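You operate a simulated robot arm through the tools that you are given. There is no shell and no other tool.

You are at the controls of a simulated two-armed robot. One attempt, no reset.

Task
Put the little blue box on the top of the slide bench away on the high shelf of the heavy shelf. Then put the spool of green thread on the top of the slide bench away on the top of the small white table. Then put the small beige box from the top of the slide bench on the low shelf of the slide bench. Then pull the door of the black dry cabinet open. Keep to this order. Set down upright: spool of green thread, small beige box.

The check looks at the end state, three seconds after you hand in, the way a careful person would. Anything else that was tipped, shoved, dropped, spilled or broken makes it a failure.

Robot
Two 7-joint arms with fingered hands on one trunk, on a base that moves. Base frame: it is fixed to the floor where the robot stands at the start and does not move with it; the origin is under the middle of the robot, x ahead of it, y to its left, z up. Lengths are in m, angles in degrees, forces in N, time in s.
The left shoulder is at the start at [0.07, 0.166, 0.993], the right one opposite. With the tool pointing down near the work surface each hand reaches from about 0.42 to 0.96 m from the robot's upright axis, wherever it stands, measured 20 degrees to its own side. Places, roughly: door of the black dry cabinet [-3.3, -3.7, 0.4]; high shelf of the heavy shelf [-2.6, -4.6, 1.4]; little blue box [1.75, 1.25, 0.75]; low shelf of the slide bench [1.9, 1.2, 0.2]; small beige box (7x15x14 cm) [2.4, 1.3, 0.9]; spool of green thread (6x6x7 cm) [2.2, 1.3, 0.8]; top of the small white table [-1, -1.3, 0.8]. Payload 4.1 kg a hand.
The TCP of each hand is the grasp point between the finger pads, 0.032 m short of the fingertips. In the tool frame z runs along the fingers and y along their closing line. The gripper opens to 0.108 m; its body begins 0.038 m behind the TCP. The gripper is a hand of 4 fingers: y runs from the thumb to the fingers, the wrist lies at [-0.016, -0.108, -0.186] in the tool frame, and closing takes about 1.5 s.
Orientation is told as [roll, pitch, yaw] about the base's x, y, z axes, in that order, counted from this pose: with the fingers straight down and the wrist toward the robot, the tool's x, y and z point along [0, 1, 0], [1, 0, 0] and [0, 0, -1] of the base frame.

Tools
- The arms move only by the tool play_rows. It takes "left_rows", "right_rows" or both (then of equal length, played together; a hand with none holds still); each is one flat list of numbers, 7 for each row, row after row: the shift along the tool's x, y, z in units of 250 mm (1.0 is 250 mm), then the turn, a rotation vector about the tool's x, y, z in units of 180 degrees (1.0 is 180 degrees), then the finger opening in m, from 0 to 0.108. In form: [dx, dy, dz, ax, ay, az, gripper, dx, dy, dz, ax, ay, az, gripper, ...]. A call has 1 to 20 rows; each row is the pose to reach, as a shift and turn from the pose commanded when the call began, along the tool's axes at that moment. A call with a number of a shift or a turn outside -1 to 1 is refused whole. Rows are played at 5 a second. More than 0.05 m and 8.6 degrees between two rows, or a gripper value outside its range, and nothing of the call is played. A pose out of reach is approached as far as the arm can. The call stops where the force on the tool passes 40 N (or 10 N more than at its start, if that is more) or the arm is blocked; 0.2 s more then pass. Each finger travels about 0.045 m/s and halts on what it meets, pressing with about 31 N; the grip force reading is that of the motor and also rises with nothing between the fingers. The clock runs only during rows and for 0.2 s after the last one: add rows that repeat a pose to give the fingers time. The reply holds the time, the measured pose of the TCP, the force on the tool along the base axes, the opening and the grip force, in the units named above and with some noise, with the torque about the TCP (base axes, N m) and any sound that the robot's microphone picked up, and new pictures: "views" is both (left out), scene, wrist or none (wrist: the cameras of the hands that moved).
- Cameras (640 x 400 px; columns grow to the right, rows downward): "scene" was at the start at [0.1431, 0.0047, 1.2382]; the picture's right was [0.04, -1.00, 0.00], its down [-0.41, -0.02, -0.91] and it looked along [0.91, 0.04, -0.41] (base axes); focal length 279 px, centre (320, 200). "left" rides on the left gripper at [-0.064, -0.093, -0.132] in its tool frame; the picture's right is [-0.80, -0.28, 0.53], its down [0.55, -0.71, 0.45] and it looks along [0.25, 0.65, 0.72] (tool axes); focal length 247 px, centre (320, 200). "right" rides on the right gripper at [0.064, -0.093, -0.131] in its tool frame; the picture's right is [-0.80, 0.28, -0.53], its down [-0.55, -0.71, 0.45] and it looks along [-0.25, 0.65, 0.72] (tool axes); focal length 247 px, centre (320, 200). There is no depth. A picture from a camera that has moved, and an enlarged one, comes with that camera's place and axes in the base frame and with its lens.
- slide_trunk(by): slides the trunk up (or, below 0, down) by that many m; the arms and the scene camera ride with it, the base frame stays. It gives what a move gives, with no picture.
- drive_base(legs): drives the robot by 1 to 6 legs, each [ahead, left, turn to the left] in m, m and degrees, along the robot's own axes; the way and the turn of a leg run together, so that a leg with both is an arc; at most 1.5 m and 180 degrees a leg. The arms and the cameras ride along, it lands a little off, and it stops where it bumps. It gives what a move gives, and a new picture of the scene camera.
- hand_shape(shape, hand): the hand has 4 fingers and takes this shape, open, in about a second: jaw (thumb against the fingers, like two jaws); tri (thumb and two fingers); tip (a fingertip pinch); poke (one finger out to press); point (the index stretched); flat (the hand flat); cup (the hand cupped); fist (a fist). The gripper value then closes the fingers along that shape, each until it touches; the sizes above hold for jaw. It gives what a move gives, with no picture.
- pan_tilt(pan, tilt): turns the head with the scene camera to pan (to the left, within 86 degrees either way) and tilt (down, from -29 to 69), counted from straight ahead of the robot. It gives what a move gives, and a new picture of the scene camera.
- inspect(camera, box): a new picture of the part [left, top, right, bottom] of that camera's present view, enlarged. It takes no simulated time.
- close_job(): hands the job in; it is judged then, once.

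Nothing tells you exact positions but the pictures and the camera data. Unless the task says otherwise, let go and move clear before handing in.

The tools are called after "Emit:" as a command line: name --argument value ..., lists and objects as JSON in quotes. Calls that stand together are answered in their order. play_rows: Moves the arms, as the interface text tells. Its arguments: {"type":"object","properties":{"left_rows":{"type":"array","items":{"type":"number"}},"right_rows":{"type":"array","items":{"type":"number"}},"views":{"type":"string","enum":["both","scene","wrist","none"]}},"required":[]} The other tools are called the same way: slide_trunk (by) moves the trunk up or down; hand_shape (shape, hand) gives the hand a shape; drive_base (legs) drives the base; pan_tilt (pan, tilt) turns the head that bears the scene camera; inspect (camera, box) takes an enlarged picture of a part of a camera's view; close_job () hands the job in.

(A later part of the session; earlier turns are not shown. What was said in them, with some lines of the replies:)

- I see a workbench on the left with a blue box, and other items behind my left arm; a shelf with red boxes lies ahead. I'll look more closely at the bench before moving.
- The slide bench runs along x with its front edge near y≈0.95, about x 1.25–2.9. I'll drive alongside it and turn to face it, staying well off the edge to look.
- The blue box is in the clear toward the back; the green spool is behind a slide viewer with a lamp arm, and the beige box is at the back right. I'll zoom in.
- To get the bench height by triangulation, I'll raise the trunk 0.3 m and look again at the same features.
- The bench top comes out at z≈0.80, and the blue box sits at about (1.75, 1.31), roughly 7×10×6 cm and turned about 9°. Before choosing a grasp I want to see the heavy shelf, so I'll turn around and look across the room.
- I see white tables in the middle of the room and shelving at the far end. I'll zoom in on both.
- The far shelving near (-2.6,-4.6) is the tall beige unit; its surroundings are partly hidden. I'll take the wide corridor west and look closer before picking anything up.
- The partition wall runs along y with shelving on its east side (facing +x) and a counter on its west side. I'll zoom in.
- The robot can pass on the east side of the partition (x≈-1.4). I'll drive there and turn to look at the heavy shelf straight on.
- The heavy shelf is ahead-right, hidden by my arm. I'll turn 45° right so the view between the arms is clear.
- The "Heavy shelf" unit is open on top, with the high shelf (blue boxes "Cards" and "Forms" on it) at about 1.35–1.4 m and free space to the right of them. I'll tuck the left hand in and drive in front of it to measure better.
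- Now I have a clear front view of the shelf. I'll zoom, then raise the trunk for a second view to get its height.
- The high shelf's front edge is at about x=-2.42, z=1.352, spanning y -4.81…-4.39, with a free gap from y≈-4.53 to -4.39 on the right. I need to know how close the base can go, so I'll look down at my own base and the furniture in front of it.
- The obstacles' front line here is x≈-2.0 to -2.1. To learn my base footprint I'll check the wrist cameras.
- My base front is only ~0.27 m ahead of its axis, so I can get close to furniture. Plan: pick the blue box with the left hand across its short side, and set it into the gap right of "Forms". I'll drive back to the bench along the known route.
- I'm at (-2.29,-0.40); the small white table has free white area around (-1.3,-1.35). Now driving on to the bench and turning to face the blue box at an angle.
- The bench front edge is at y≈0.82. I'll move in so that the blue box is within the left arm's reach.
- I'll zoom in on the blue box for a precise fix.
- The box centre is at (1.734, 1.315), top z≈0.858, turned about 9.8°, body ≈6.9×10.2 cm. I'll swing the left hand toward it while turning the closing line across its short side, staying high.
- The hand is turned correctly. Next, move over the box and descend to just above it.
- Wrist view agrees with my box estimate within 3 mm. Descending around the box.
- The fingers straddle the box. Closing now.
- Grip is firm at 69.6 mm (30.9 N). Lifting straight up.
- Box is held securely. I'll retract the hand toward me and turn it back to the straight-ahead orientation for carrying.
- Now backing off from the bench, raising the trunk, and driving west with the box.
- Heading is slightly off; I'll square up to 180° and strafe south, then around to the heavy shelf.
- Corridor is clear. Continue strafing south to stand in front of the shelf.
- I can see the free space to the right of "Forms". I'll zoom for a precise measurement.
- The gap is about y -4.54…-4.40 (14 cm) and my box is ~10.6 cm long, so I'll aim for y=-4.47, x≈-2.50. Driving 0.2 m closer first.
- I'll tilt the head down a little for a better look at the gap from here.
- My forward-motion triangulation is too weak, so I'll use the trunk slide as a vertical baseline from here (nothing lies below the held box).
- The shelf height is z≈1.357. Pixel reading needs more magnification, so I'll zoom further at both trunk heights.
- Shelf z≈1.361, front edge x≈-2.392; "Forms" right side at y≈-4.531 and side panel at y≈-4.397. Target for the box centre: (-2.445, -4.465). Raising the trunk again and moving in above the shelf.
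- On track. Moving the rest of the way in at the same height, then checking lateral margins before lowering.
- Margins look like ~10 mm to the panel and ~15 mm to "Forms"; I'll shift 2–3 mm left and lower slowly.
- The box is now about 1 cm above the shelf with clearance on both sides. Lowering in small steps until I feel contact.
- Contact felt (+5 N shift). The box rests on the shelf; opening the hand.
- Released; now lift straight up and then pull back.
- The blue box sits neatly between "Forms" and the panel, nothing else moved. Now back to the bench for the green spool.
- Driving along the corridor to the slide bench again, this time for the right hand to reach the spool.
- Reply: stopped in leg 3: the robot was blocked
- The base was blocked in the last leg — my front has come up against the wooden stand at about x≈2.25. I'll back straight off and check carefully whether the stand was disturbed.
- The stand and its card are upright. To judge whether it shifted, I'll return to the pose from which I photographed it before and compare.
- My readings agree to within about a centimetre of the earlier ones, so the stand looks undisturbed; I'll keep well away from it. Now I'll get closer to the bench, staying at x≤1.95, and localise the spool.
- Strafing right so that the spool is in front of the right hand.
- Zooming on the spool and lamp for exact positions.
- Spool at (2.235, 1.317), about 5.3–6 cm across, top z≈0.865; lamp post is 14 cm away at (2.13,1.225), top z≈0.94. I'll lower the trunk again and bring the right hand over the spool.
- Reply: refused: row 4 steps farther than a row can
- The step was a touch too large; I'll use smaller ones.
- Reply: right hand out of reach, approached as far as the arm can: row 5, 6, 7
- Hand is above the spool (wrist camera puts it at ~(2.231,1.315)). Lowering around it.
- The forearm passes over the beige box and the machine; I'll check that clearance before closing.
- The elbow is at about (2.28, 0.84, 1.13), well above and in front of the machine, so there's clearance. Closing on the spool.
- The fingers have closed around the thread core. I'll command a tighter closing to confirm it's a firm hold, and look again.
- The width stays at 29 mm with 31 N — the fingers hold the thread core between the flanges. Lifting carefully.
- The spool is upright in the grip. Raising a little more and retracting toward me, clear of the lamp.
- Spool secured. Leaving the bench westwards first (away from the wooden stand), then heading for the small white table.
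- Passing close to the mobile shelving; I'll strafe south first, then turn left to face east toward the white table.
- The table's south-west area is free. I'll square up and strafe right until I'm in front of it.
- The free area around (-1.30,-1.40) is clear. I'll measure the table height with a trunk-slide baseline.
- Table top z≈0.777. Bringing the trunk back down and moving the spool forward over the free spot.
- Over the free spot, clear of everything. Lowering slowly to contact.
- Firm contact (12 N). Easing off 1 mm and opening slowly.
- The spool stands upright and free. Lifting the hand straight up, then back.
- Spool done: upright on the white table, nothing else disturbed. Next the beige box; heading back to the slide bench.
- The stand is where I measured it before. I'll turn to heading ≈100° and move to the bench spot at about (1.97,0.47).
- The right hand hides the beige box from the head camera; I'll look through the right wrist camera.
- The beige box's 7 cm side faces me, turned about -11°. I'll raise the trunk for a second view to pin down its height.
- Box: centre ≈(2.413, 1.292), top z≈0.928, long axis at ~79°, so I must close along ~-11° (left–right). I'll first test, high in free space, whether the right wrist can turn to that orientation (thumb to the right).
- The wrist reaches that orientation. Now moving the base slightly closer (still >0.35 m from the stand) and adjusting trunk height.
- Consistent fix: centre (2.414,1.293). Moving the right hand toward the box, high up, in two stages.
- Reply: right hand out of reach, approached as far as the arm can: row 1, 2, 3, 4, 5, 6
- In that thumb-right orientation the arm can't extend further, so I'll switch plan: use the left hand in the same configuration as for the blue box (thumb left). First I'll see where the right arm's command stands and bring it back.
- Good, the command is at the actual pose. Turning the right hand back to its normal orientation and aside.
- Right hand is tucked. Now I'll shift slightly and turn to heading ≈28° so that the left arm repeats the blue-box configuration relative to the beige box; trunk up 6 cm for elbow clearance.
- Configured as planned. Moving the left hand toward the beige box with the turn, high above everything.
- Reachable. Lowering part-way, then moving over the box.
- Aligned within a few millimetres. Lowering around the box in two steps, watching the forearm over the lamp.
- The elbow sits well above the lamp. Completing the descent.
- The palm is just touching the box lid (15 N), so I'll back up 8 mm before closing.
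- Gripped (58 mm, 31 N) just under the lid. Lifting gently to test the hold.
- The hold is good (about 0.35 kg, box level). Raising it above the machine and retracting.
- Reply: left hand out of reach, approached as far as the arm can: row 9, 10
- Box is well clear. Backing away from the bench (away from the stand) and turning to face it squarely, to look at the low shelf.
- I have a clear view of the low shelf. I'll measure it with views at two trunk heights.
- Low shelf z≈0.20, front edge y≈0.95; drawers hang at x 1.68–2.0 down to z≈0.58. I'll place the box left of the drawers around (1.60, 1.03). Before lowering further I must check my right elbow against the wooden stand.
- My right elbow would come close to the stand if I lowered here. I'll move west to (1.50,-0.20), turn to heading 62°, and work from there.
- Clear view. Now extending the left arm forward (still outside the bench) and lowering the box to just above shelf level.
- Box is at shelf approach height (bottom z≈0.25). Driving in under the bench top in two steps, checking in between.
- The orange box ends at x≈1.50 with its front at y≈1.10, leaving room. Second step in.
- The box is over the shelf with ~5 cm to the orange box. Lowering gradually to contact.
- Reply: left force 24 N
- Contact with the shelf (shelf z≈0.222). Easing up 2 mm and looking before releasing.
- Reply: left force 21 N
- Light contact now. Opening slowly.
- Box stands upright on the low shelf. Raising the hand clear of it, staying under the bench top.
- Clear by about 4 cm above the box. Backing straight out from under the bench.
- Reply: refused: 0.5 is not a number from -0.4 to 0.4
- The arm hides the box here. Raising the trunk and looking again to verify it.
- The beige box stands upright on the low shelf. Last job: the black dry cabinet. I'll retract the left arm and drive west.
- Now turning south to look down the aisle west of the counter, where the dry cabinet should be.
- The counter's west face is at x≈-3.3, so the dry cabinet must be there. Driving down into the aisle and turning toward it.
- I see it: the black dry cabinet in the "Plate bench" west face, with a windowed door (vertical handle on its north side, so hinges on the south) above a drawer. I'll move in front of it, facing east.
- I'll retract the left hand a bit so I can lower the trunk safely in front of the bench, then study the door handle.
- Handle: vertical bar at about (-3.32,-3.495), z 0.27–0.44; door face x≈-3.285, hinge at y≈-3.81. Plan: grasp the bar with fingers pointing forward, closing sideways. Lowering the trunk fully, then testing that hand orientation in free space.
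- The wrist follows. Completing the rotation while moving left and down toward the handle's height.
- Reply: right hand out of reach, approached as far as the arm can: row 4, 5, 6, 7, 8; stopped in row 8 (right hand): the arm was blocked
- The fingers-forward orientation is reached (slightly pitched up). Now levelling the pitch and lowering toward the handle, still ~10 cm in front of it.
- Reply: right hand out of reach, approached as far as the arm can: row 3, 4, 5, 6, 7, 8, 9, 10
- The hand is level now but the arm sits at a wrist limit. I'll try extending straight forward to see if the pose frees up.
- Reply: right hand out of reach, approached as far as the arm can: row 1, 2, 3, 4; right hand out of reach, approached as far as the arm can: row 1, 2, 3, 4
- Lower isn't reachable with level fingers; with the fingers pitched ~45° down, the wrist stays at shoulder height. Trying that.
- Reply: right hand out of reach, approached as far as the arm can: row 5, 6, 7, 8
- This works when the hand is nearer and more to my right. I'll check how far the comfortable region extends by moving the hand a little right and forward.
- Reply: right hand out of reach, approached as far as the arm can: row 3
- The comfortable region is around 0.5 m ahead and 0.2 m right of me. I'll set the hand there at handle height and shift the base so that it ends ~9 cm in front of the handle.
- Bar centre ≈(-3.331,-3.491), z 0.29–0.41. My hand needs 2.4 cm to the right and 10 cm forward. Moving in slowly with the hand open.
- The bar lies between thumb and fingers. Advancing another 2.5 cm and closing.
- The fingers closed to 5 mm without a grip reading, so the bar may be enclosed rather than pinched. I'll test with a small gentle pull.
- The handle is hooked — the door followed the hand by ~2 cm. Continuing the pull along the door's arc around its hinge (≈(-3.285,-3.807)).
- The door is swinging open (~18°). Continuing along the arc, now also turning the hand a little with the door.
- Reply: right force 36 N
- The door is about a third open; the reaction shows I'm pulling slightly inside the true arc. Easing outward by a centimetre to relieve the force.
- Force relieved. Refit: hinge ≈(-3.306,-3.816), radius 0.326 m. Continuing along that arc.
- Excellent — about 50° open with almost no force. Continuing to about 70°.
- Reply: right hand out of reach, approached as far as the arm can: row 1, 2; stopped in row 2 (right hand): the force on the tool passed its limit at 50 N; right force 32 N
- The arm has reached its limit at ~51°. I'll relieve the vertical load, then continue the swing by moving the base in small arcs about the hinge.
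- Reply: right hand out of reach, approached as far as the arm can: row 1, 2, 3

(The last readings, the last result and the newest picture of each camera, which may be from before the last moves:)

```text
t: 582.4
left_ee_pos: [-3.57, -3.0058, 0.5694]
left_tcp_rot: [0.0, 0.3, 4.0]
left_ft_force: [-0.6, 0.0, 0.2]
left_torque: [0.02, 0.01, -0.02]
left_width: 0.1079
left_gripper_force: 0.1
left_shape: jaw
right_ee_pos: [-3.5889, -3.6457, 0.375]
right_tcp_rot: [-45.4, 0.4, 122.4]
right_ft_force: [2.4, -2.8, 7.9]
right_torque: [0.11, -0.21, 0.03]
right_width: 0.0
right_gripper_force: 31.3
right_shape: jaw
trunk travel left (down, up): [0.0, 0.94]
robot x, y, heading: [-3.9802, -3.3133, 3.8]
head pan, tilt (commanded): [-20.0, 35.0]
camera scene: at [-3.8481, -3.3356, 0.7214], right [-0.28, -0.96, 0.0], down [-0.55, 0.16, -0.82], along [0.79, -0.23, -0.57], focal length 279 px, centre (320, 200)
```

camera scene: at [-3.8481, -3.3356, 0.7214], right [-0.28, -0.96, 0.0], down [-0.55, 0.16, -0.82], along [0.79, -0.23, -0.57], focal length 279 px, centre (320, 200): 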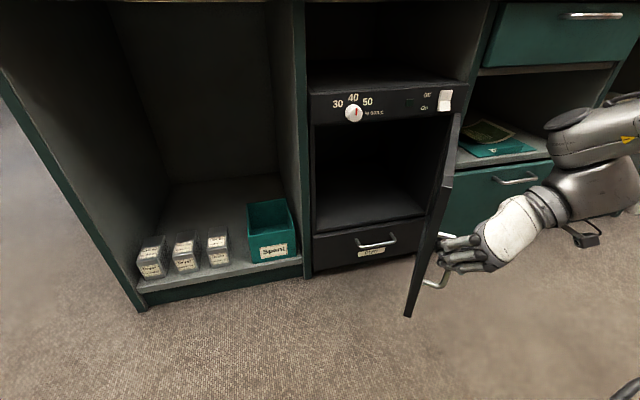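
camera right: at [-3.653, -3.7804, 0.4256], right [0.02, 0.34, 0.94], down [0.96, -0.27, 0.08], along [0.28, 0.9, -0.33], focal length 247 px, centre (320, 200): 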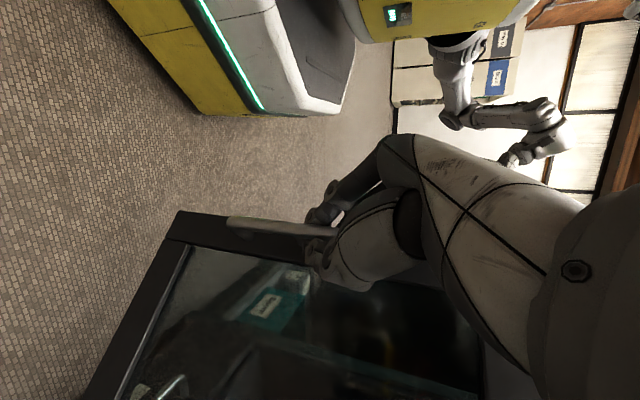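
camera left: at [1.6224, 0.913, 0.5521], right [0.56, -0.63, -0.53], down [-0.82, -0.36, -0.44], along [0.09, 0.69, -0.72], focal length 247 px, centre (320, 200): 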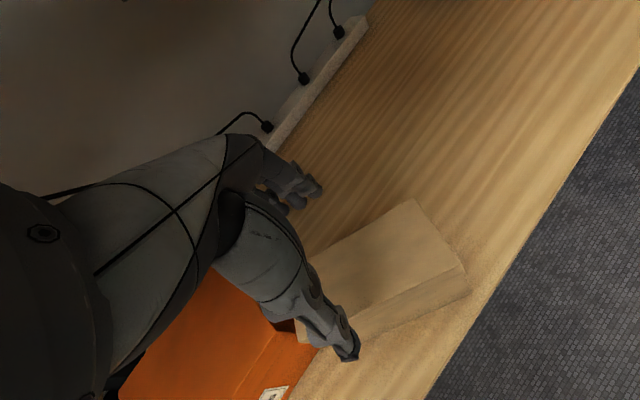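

That works smoothly. Checking the right elbow's clearance from the drawers before going on.

Emit:
pan_tilt --pan -60 --tilt 35

```text
t: 583.5
left_ee_pos: [-3.5703, -3.0053, 0.5688]
left_tcp_rot: [0.0, 0.3, 3.9]
left_ft_force: [0.4, 0.0, 0.0]
left_torque: [0.0, 0.01, 0.01]
left_width: 0.1082
left_gripper_force: 0.0
left_shape: jaw
right_ee_pos: [-3.5893, -3.6461, 0.3748]
right_tcp_rot: [-45.4, 0.6, 122.4]
right_ft_force: [4.0, -2.4, 7.0]
right_torque: [0.12, -0.18, 0.0]
right_width: 0.0001
right_gripper_force: 30.8
right_shape: jaw
trunk travel left (down, up): [0.0, 0.94]
robot x, y, heading: [-3.9855, -3.3158, 3.9]
head pan, tilt (commanded): [-60.0, 35.0]
camera scene: at [-3.8834, -3.3844, 0.7214], right [-0.83, -0.56, 0.0], down [-0.32, 0.48, -0.82], along [0.46, -0.68, -0.57], focal length 279 px, centre (320, 200)
```

scene: 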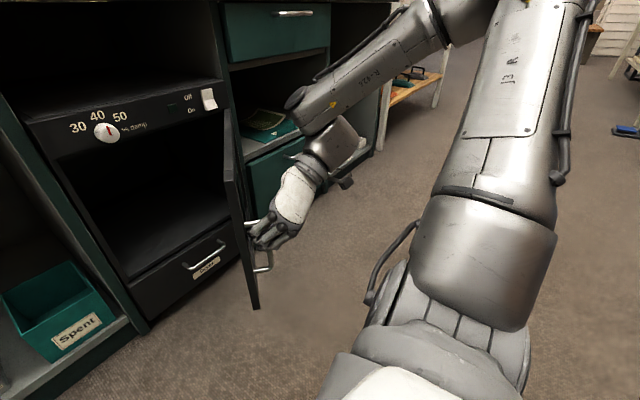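

Elbow is high and far from everything. Continuing the swing with two more small arcs.

Emit:
drive_base --legs '[[-0.0465, -0.0568, 5], [-0.0465, -0.0568, 5]]'

```text
t: 585.1
left_ee_pos: [-3.7049, -3.0674, 0.5691]
left_tcp_rot: [-0.1, 0.3, 13.6]
left_ft_force: [0.8, 0.0, 0.5]
left_torque: [0.02, 0.0, -0.01]
left_width: 0.1074
left_gripper_force: 0.2
left_shape: jaw
right_ee_pos: [-3.6153, -3.7028, 0.3752]
right_tcp_rot: [-45.4, 0.5, 132.2]
right_ft_force: [-15.3, 7.3, 4.1]
right_torque: [0.32, -0.16, 0.18]
right_width: 0.0003
right_gripper_force: 30.6
right_shape: jaw
trunk travel left (down, up): [0.0, 0.94]
robot x, y, heading: [-4.0611, -3.4423, 13.6]
head pan, tilt (commanded): [-60.0, 35.0]
camera scene: at [-3.9496, -3.4941, 0.7215], right [-0.72, -0.69, 0.0], down [-0.4, 0.41, -0.82], along [0.57, -0.59, -0.57], focal length 279 px, centre (320, 200)
```

scene: 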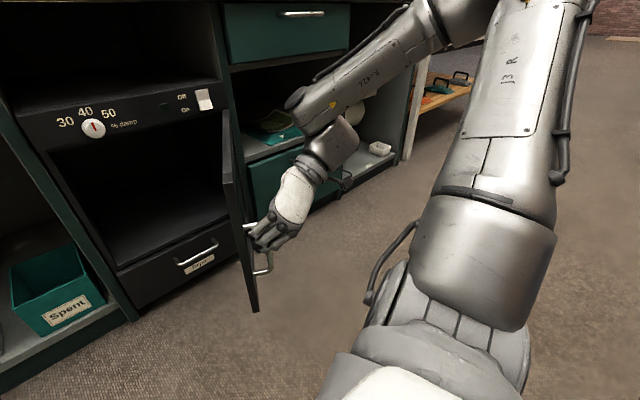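

~65° open. Two more small arcs to about 75°.

Emit:
drive_base --legs '[[-0.05, -0.0546, 5], [-0.0465, -0.0568, 5]]'

```text
t: 586.8
left_ee_pos: [-3.8298, -3.1475, 0.5704]
left_tcp_rot: [0.1, 0.1, 23.6]
left_ft_force: [-0.2, -0.3, 0.8]
left_torque: [0.0, 0.03, 0.04]
left_width: 0.1078
left_gripper_force: 0.0
left_shape: jaw
right_ee_pos: [-3.6328, -3.7579, 0.3746]
right_tcp_rot: [-45.3, 0.5, 142.4]
right_ft_force: [-23.2, 6.1, 3.3]
right_torque: [0.48, -0.11, 0.2]
right_width: 0.0
right_gripper_force: 30.4
right_shape: jaw
trunk travel left (down, up): [0.0, 0.94]
robot x, y, heading: [-4.115, -3.5801, 24.0]
head pan, tilt (commanded): [-60.0, 35.0]
camera scene: at [-3.9973, -3.6108, 0.7215], right [-0.59, -0.81, 0.0], down [-0.46, 0.34, -0.82], along [0.66, -0.49, -0.57], focal length 279 px, centre (320, 200)
```

scene: 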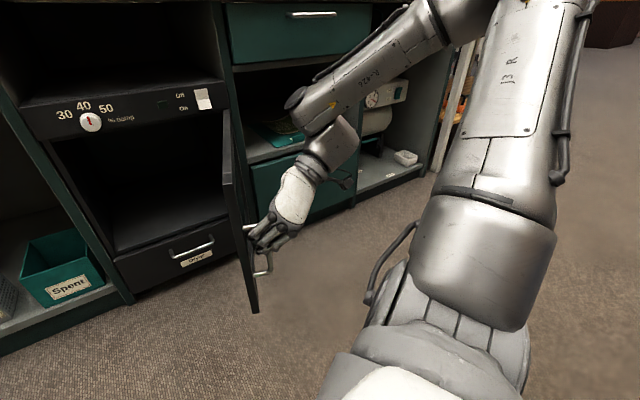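

About 75° open. Now releasing the handle: opening the fingers only part-way first.

Emit:
play_rows --right_rows '[0, 0, 0, 0, 0, 0, 0.01, 0, 0, 0, 0, 0, 0, 0.02, 0, 0, 0, 0, 0, 0, 0.03, 0, 0, 0, 0, 0, 0, 0.038, 0, 0, 0, 0, 0, 0, 0.038]' --views "both"

Emit:
inspect --camera "scene" --box '[180, 140, 380, 320]'

```text
t: 588.0
left_ee_pos: [-3.8297, -3.1478, 0.5689]
left_tcp_rot: [0.1, 0.2, 23.6]
left_ft_force: [0.4, 0.2, 0.1]
left_torque: [0.0, -0.01, 0.03]
left_width: 0.1078
left_gripper_force: 0.1
left_shape: jaw
right_ee_pos: [-3.6308, -3.7566, 0.3738]
right_tcp_rot: [-45.3, 0.3, 142.3]
right_ft_force: [-0.7, 0.1, 0.2]
right_torque: [0.03, 0.0, 0.0]
right_width: 0.0375
right_gripper_force: 0.1
right_shape: jaw
trunk travel left (down, up): [0.0, 0.94]
robot x, y, heading: [-4.1131, -3.5779, 23.5]
head pan, tilt (commanded): [-60.0, 35.0]
camera scene: at [-3.9966, -3.611, 0.7213], right [-0.59, -0.81, 0.0], down [-0.46, 0.34, -0.82], along [0.66, -0.49, -0.57], focal length 279 px, centre (320, 200)
camera right: at [-3.6452, -3.9233, 0.4208], right [-0.12, 0.32, 0.94], down [0.99, 0.13, 0.08], along [-0.09, 0.94, -0.33], focal length 247 px, centre (320, 200)
```

scene: 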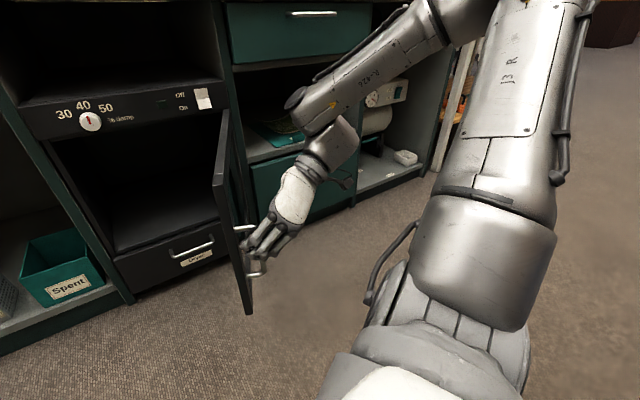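
right: 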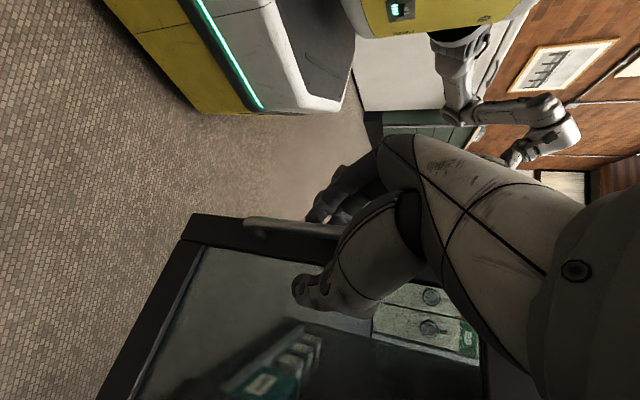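

```text
2.22 times, centred on (280, 230) of scene
camera zoom: at [-3.9966, -3.611, 0.7213], right [-0.59, -0.81, 0.0], down [-0.46, 0.34, -0.82], along [0.66, -0.49, -0.57], focal length 620 px, centre (409, 133)
```

zoom: 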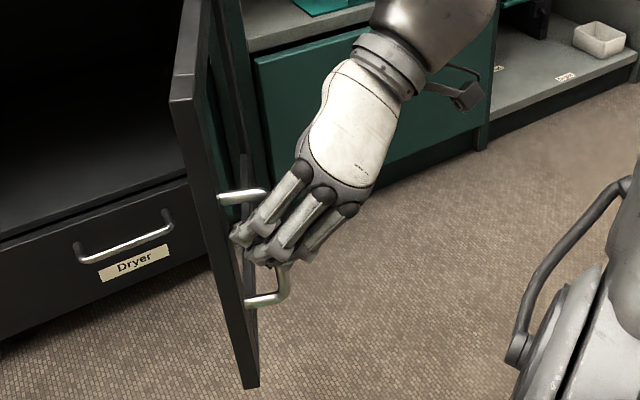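

The handle is free and the door stays. Backing the hand out along the approach direction.

Emit:
play_rows --right_rows '[0.04, 0, -0.04, 0, 0, 0, 0.04, 0.08, 0, -0.08, 0, 0, 0, 0.04, 0.12, 0, -0.12, 0, 0, 0, 0.04, 0.16, 0, -0.16, 0, 0, 0, 0.04]' --views "none"

Emit:
inspect --camera "scene" --box '[180, 140, 380, 320]'

```text
t: 589.0
left_ee_pos: [-3.8292, -3.1497, 0.5688]
left_tcp_rot: [0.1, 0.2, 23.6]
left_ft_force: [-0.7, -0.5, 0.0]
left_torque: [-0.01, 0.0, -0.02]
left_width: 0.1077
left_gripper_force: 0.1
left_shape: jaw
right_ee_pos: [-3.657, -3.7764, 0.397]
right_tcp_rot: [-45.2, 0.2, 142.1]
right_ft_force: [0.3, 0.8, 0.9]
right_torque: [0.0, -0.03, 0.01]
right_width: 0.0397
right_gripper_force: 0.1
right_shape: jaw
right hand out of reach, approached as far as the arm can: row 1, 2, 3, 4
trunk travel left (down, up): [0.0, 0.94]
robot x, y, heading: [-4.1146, -3.5798, 23.6]
head pan, tilt (commanded): [-60.0, 35.0]
```

```text
2.22 times, centred on (280, 230) of scene
camera zoom: at [-3.9965, -3.611, 0.7213], right [-0.59, -0.81, 0.0], down [-0.46, 0.34, -0.82], along [0.66, -0.49, -0.57], focal length 620 px, centre (409, 133)
```

zoom: 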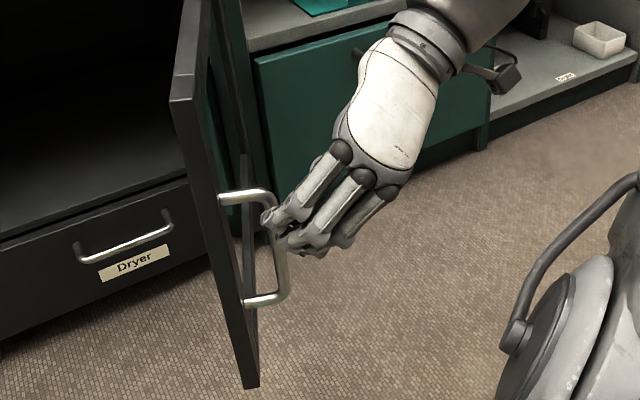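

Emit:
drive_base --legs '[[-0.07, -0.04, 0]]'

Emit:
inspect --camera "scene" --box '[180, 140, 380, 320]'

```text
t: 590.0
left_ee_pos: [-3.877, -3.2142, 0.5692]
left_tcp_rot: [0.0, 0.2, 23.4]
left_ft_force: [-1.0, 0.1, 0.1]
left_torque: [0.02, 0.0, 0.02]
left_width: 0.1076
left_gripper_force: 0.0
left_shape: jaw
right_ee_pos: [-3.7066, -3.8412, 0.3961]
right_tcp_rot: [-45.3, 0.2, 142.2]
right_ft_force: [0.2, -0.7, 0.2]
right_torque: [-0.01, -0.02, -0.02]
right_width: 0.0396
right_gripper_force: 0.1
right_shape: jaw
trunk travel left (down, up): [0.0, 0.94]
robot x, y, heading: [-4.1651, -3.6426, 23.7]
head pan, tilt (commanded): [-60.0, 35.0]
camera scene: at [-4.0449, -3.6763, 0.7213], right [-0.59, -0.8, 0.0], down [-0.46, 0.34, -0.82], along [0.66, -0.49, -0.57], focal length 279 px, centre (320, 200)
```

scene: 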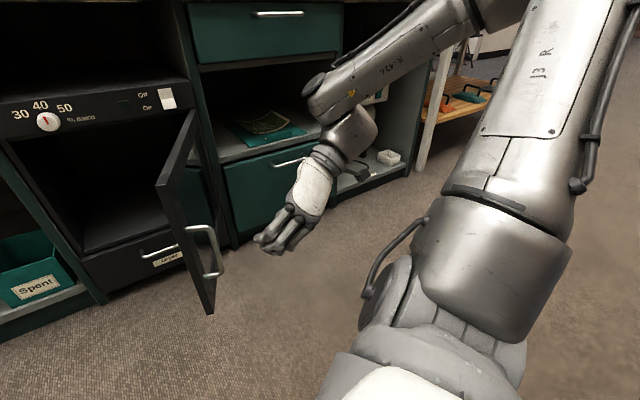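

```text
2.22 times, centred on (280, 230) of scene
camera zoom: at [-4.0449, -3.6763, 0.7213], right [-0.59, -0.8, 0.0], down [-0.46, 0.34, -0.82], along [0.66, -0.49, -0.57], focal length 620 px, centre (409, 133)
```

zoom: 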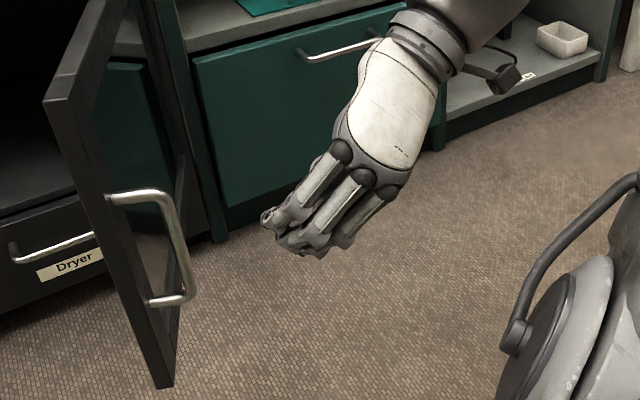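

The hand is clear and the door stays open at roughly 70°. I'll move a bit further away to the south, and look at the result.

Emit:
drive_base --legs '[[-0.1, -0.22, 0]]'

Emit:
pan_tilt --pan -20 --tilt 25

```text
t: 591.8
left_ee_pos: [-3.8797, -3.456, 0.5691]
left_tcp_rot: [0.0, 0.2, 23.5]
left_ft_force: [-0.6, -0.4, -0.5]
left_torque: [-0.01, -0.02, 0.0]
left_width: 0.1076
left_gripper_force: 0.1
left_shape: jaw
right_ee_pos: [-3.708, -4.0829, 0.3964]
right_tcp_rot: [-45.2, 0.4, 142.1]
right_ft_force: [-0.2, 0.7, 0.1]
right_torque: [0.05, 0.02, 0.05]
right_width: 0.0397
right_gripper_force: 0.0
right_shape: jaw
trunk travel left (down, up): [0.0, 0.94]
robot x, y, heading: [-4.1624, -3.8828, 23.7]
head pan, tilt (commanded): [-60.0, 35.0]
camera scene: at [-4.0477, -3.9176, 0.7214], right [-0.59, -0.8, 0.0], down [-0.46, 0.34, -0.82], along [0.66, -0.49, -0.57], focal length 279 px, centre (320, 200)
```

scene: 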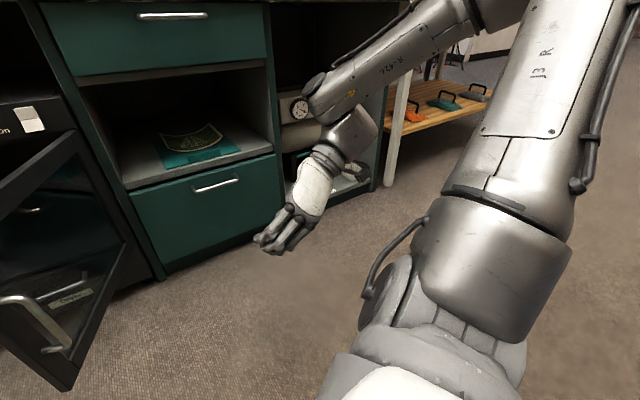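

```text
t: 592.9
left_ee_pos: [-3.8796, -3.4556, 0.5696]
left_tcp_rot: [0.1, 0.2, 23.5]
left_ft_force: [0.4, 0.8, 0.5]
left_torque: [0.02, -0.01, -0.02]
left_width: 0.1079
left_gripper_force: 0.2
left_shape: jaw
right_ee_pos: [-3.7076, -4.0833, 0.398]
right_tcp_rot: [-45.1, 0.2, 142.0]
right_ft_force: [-0.3, -0.7, -0.5]
right_torque: [0.03, 0.05, -0.01]
right_width: 0.0397
right_gripper_force: 0.0
right_shape: jaw
trunk travel left (down, up): [0.0, 0.94]
robot x, y, heading: [-4.1624, -3.8887, 23.6]
head pan, tilt (commanded): [-20.0, 25.0]
camera scene: at [-4.0266, -3.8597, 0.7371], right [0.06, -1.0, 0.0], down [-0.42, -0.03, -0.91], along [0.9, 0.06, -0.42], focal length 279 px, centre (320, 200)
```

scene: 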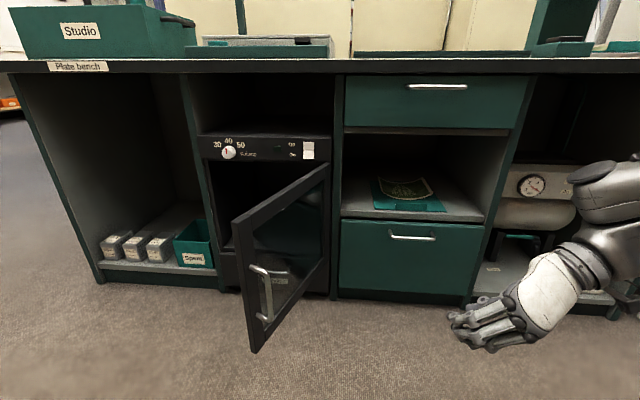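

The door is open at about 64°. To leave no doubt I'll nudge it further open from the inside with the closed left hand. First a small turn so the left hand has room.

Emit:
drive_base --legs '[[0, 0, -13.5]]'

Emit:
pan_tilt --pan 5 --tilt 30

```text
t: 594.1
left_ee_pos: [-3.7854, -3.5366, 0.5697]
left_tcp_rot: [0.1, 0.2, 9.6]
left_ft_force: [0.5, -0.7, 0.1]
left_torque: [0.0, -0.02, 0.0]
left_width: 0.1078
left_gripper_force: 0.0
left_shape: jaw
right_ee_pos: [-3.7686, -4.1875, 0.3973]
right_tcp_rot: [-45.1, 0.3, 128.3]
right_ft_force: [-0.1, 0.1, -0.4]
right_torque: [0.02, -0.05, 0.01]
right_width: 0.0396
right_gripper_force: 0.0
right_shape: jaw
trunk travel left (down, up): [0.0, 0.94]
robot x, y, heading: [-4.1625, -3.8834, 10.0]
head pan, tilt (commanded): [-20.0, 25.0]
camera scene: at [-4.0244, -3.8933, 0.7371], right [-0.18, -0.98, 0.0], down [-0.42, 0.07, -0.91], along [0.89, -0.16, -0.42], focal length 279 px, centre (320, 200)
```

scene: 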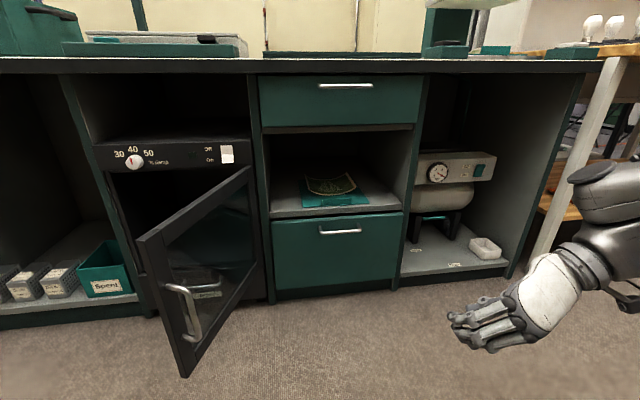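

```text
t: 595.0
left_ee_pos: [-3.7857, -3.5358, 0.5694]
left_tcp_rot: [0.1, 0.2, 9.7]
left_ft_force: [-0.6, -0.1, -0.4]
left_torque: [-0.03, -0.02, -0.01]
left_width: 0.1078
left_gripper_force: 0.1
left_shape: jaw
right_ee_pos: [-3.7683, -4.1858, 0.3973]
right_tcp_rot: [-45.2, 0.3, 128.3]
right_ft_force: [-0.1, -0.2, -1.0]
right_torque: [-0.01, -0.02, -0.03]
right_width: 0.0396
right_gripper_force: 0.0
right_shape: jaw
trunk travel left (down, up): [0.0, 0.94]
robot x, y, heading: [-4.165, -3.8898, 9.8]
head pan, tilt (commanded): [5.0, 30.0]
camera scene: at [-4.0276, -3.854, 0.7292], right [0.25, -0.97, 0.0], down [-0.48, -0.13, -0.87], along [0.84, 0.22, -0.5], focal length 279 px, centre (320, 200)
```

scene: 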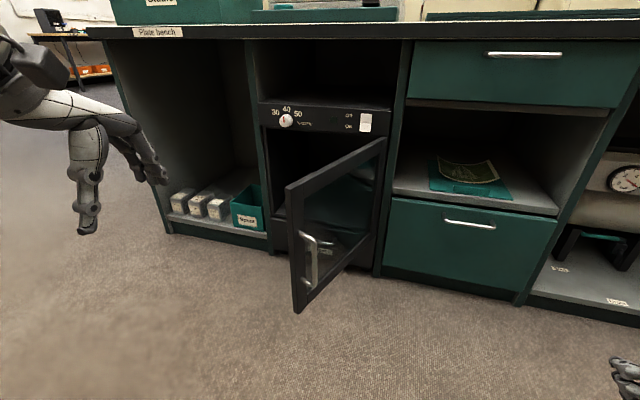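

Closing the left hand and moving it past the door's free edge to the inner side, then down to door height.

Emit:
play_rows --left_rows '[-0.048, 0.167, 0, 0, 0, 0, 0.08, -0.096, 0.334, 0, 0, 0, 0, 0.05, -0.144, 0.5, 0, 0, 0, 0, 0.02, -0.192, 0.667, 0, 0, 0, 0, 0.0, -0.241, 0.834, 0, 0, 0, 0, 0.0, -0.241, 0.834, 0.16, 0, 0, 0, 0.0, -0.241, 0.834, 0.32, 0, 0, 0, 0.0, -0.241, 0.834, 0.45, 0, 0, 0, 0.0, -0.241, 0.834, 0.45, 0, 0, 0, 0.0]' --views "both"

```text
t: 597.0
left_ee_pos: [-3.5692, -3.5622, 0.4557]
left_tcp_rot: [0.0, 0.2, 9.7]
left_ft_force: [-0.1, -0.5, -0.4]
left_torque: [0.02, -0.01, 0.01]
left_width: 0.0
left_gripper_force: 31.4
left_shape: jaw
right_ee_pos: [-3.7687, -4.1876, 0.3963]
right_tcp_rot: [-45.1, 0.3, 128.3]
right_ft_force: [-0.3, -0.5, -0.3]
right_torque: [-0.03, 0.02, -0.03]
right_width: 0.0399
right_gripper_force: 0.0
right_shape: jaw
trunk travel left (down, up): [0.0, 0.94]
robot x, y, heading: [-4.1627, -3.886, 9.8]
head pan, tilt (commanded): [5.0, 30.0]
camera scene: at [-4.0276, -3.8539, 0.7291], right [0.25, -0.97, 0.0], down [-0.48, -0.13, -0.87], along [0.84, 0.22, -0.5], focal length 279 px, centre (320, 200)
camera left: at [-3.6491, -3.642, 0.5874], right [-0.15, -0.83, -0.53], down [-0.79, 0.42, -0.44], along [0.6, 0.35, -0.72], focal length 247 px, centre (320, 200)
```

scene: 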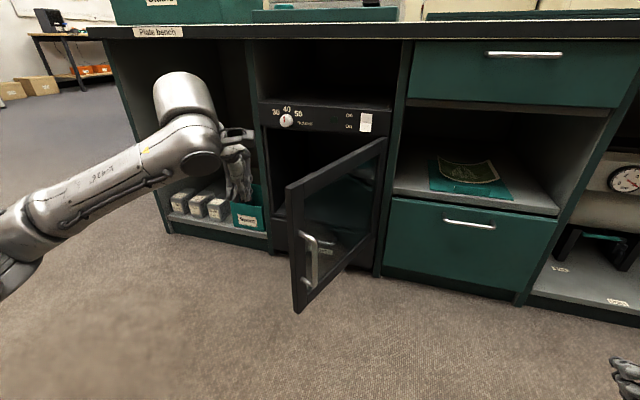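
left: 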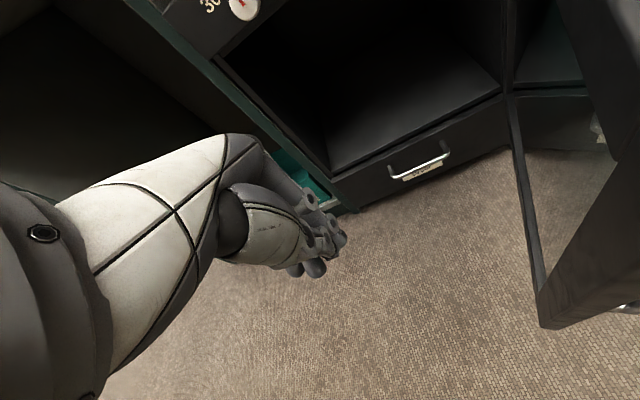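

The hand is on the door's inner side. Sweeping gently south to push the door wider.

Emit:
play_rows --left_rows '[-0.08, -0.02, 0, 0, 0, 0, 0.0, -0.16, -0.04, 0, 0, 0, 0, 0.0, -0.24, -0.065, 0, 0, 0, 0, 0.0, -0.32, -0.09, 0, 0, 0, 0, 0.0, -0.4, -0.115, 0, 0, 0, 0, 0.0, -0.48, -0.14, 0, 0, 0, 0, 0.0, -0.56, -0.165, 0, 0, 0, 0, 0.0]' --views "both"

```text
t: 598.6
left_ee_pos: [-3.5877, -3.7055, 0.4565]
left_tcp_rot: [0.0, 0.3, 9.8]
left_ft_force: [-0.9, -0.1, -0.8]
left_torque: [0.0, -0.02, 0.02]
left_width: 0.0
left_gripper_force: 30.5
left_shape: jaw
right_ee_pos: [-3.7675, -4.1884, 0.3978]
right_tcp_rot: [-45.2, 0.3, 128.3]
right_ft_force: [0.0, 0.1, 0.7]
right_torque: [-0.01, 0.02, -0.03]
right_width: 0.0396
right_gripper_force: 0.1
right_shape: jaw
trunk travel left (down, up): [0.0, 0.94]
robot x, y, heading: [-4.1651, -3.8892, 9.8]
head pan, tilt (commanded): [5.0, 30.0]
camera scene: at [-4.0276, -3.8539, 0.7291], right [0.26, -0.97, 0.0], down [-0.48, -0.13, -0.87], along [0.84, 0.22, -0.5], focal length 279 px, centre (320, 200)
camera left: at [-3.6675, -3.7857, 0.5889], right [-0.15, -0.83, -0.53], down [-0.79, 0.42, -0.44], along [0.59, 0.36, -0.72], focal length 247 px, centre (320, 200)
```

scene: 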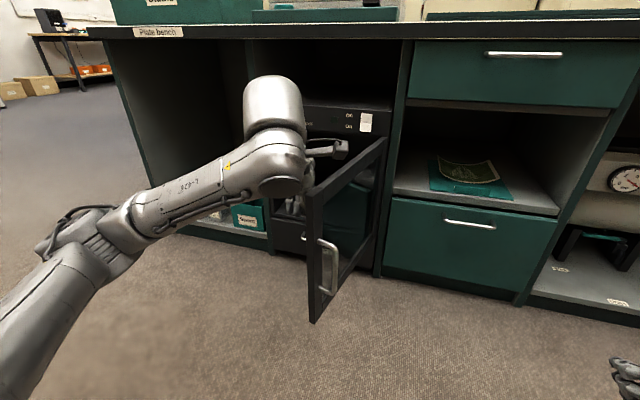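
left: 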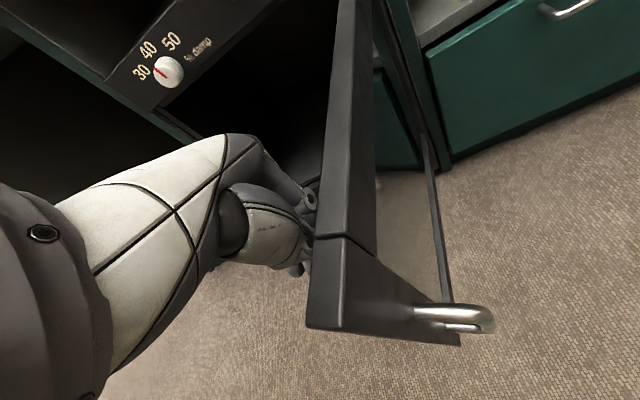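

The door moves freely and is wider now. A bit further.

Emit:
play_rows --left_rows '[-0.08, -0.02, 0, 0, 0, 0, 0.0, -0.16, -0.035, 0, 0, 0, 0, 0.0, -0.24, -0.05, 0, 0, 0, 0, 0.0, -0.3, -0.06, 0, 0, 0, 0, 0.0]' --views "both"

```text
t: 599.6
left_ee_pos: [-3.5909, -3.7825, 0.4557]
left_tcp_rot: [0.0, 0.2, 9.8]
left_ft_force: [0.7, 0.1, 0.1]
left_torque: [-0.01, 0.01, 0.01]
left_width: 0.0
left_gripper_force: 30.9
left_shape: jaw
right_ee_pos: [-3.7677, -4.1874, 0.3974]
right_tcp_rot: [-45.2, 0.3, 128.3]
right_ft_force: [-0.4, 0.0, 0.9]
right_torque: [0.0, 0.03, -0.02]
right_width: 0.0397
right_gripper_force: 0.1
right_shape: jaw
trunk travel left (down, up): [0.0, 0.94]
robot x, y, heading: [-4.1668, -3.8823, 9.7]
head pan, tilt (commanded): [5.0, 30.0]
camera scene: at [-4.0276, -3.8539, 0.7291], right [0.26, -0.97, 0.0], down [-0.48, -0.13, -0.87], along [0.84, 0.22, -0.5], focal length 279 px, centre (320, 200)
camera left: at [-3.6693, -3.8626, 0.5873], right [-0.15, -0.83, -0.53], down [-0.79, 0.42, -0.44], along [0.6, 0.36, -0.72], focal length 247 px, centre (320, 200)
```

scene: 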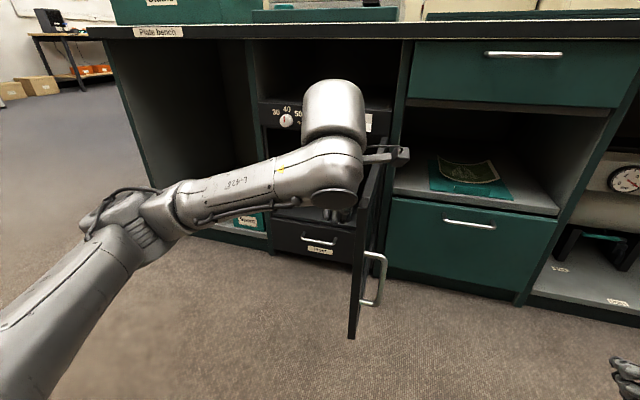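
left: 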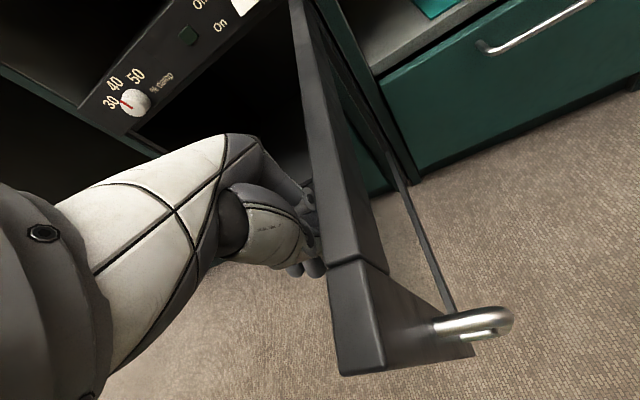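

The door is now about 85° open. Withdrawing the left hand north, up and back, clear of the door.

Emit:
play_rows --left_rows '[0.15, 0.02, 0, 0, 0, 0, 0.0, 0.3, 0.04, 0, 0, 0, 0, 0.0, 0.46, 0.06, 0, 0, 0, 0, 0.0, 0.62, 0.06, 0, 0, 0, 0, 0.0, 0.78, 0.04, -0.1, 0, 0, 0, 0.0, 0.92, 0.0, -0.2, 0, 0, 0, 0.0, 0.96, -0.18, -0.26, 0, 0, 0, 0.0, 0.98, -0.36, -0.3, 0, 0, 0, 0.0, 1.0, -0.54, -0.34, 0, 0, 0, 0.02, 1.0, -0.72, -0.38, 0, 0, 0, 0.05]' --views "scene"

```text
t: 601.8
left_ee_pos: [-3.776, -3.5566, 0.5696]
left_tcp_rot: [-0.1, 0.5, 9.8]
left_ft_force: [0.3, 1.4, -0.1]
left_torque: [-0.02, 0.02, -0.02]
left_width: 0.0255
left_gripper_force: 0.1
left_shape: jaw
left hand out of reach, approached as far as the arm can: row 9, 10
right_ee_pos: [-3.7674, -4.1888, 0.3963]
right_tcp_rot: [-45.1, 0.2, 128.3]
right_ft_force: [-0.9, 0.0, -0.4]
right_torque: [0.0, 0.03, 0.0]
right_width: 0.0397
right_gripper_force: 0.0
right_shape: jaw
trunk travel left (down, up): [0.0, 0.94]
robot x, y, heading: [-4.1694, -3.8876, 9.8]
head pan, tilt (commanded): [5.0, 30.0]
camera scene: at [-4.027, -3.8537, 0.7289], right [0.25, -0.97, 0.0], down [-0.48, -0.13, -0.87], along [0.84, 0.22, -0.5], focal length 279 px, centre (320, 200)
```

scene: 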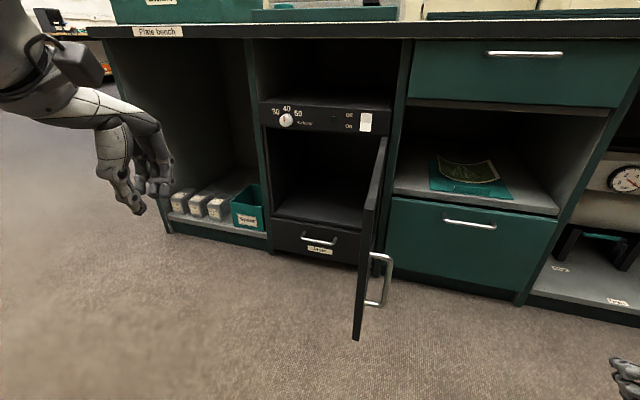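

All four steps are complete: the blue box is on the heavy shelf's high shelf, the spool stands on the small white table, and the beige box stands on the slide bench's low shelf. The dry cabinet door is open at about 85°, and both hands are empty and clear. Handing in.

Emit:
close_job

```text
The job is handed in.
```

I did all four jobs in the order you gave and handed the work in. One thing could count against it: the base bumped the small wooden stand by the slide bench.

- **Little blue box:** it is on the high shelf of the heavy shelf, between the "Forms" box and the right side panel.
- **Spool of green thread:** it stands upright on the free south-west part of the small white table.
- **Small beige box:** it stands upright on the low shelf of the slide bench, to the right of the left-hand orange box.
- **Black dry cabinet:** the door is open to about 85°. I pulled it by its handle, then pushed it wider from the inside. It stayed open after I let go.

**The bump:** on the way back for the spool, the base was blocked against the wooden stand holding the "Please fetch Box R-35" card. I backed off straight away. The stand and its card were still upright. Comparing pictures from before and after, the corners differed by about 1 to 3 cm. That is close to my measuring error, so I can't rule out that it shifted slightly.

I saw nothing else tipped, dropped or shoved. I did not go back to check the blue box or the spool after leaving them. Both hands are empty and clear of everything.
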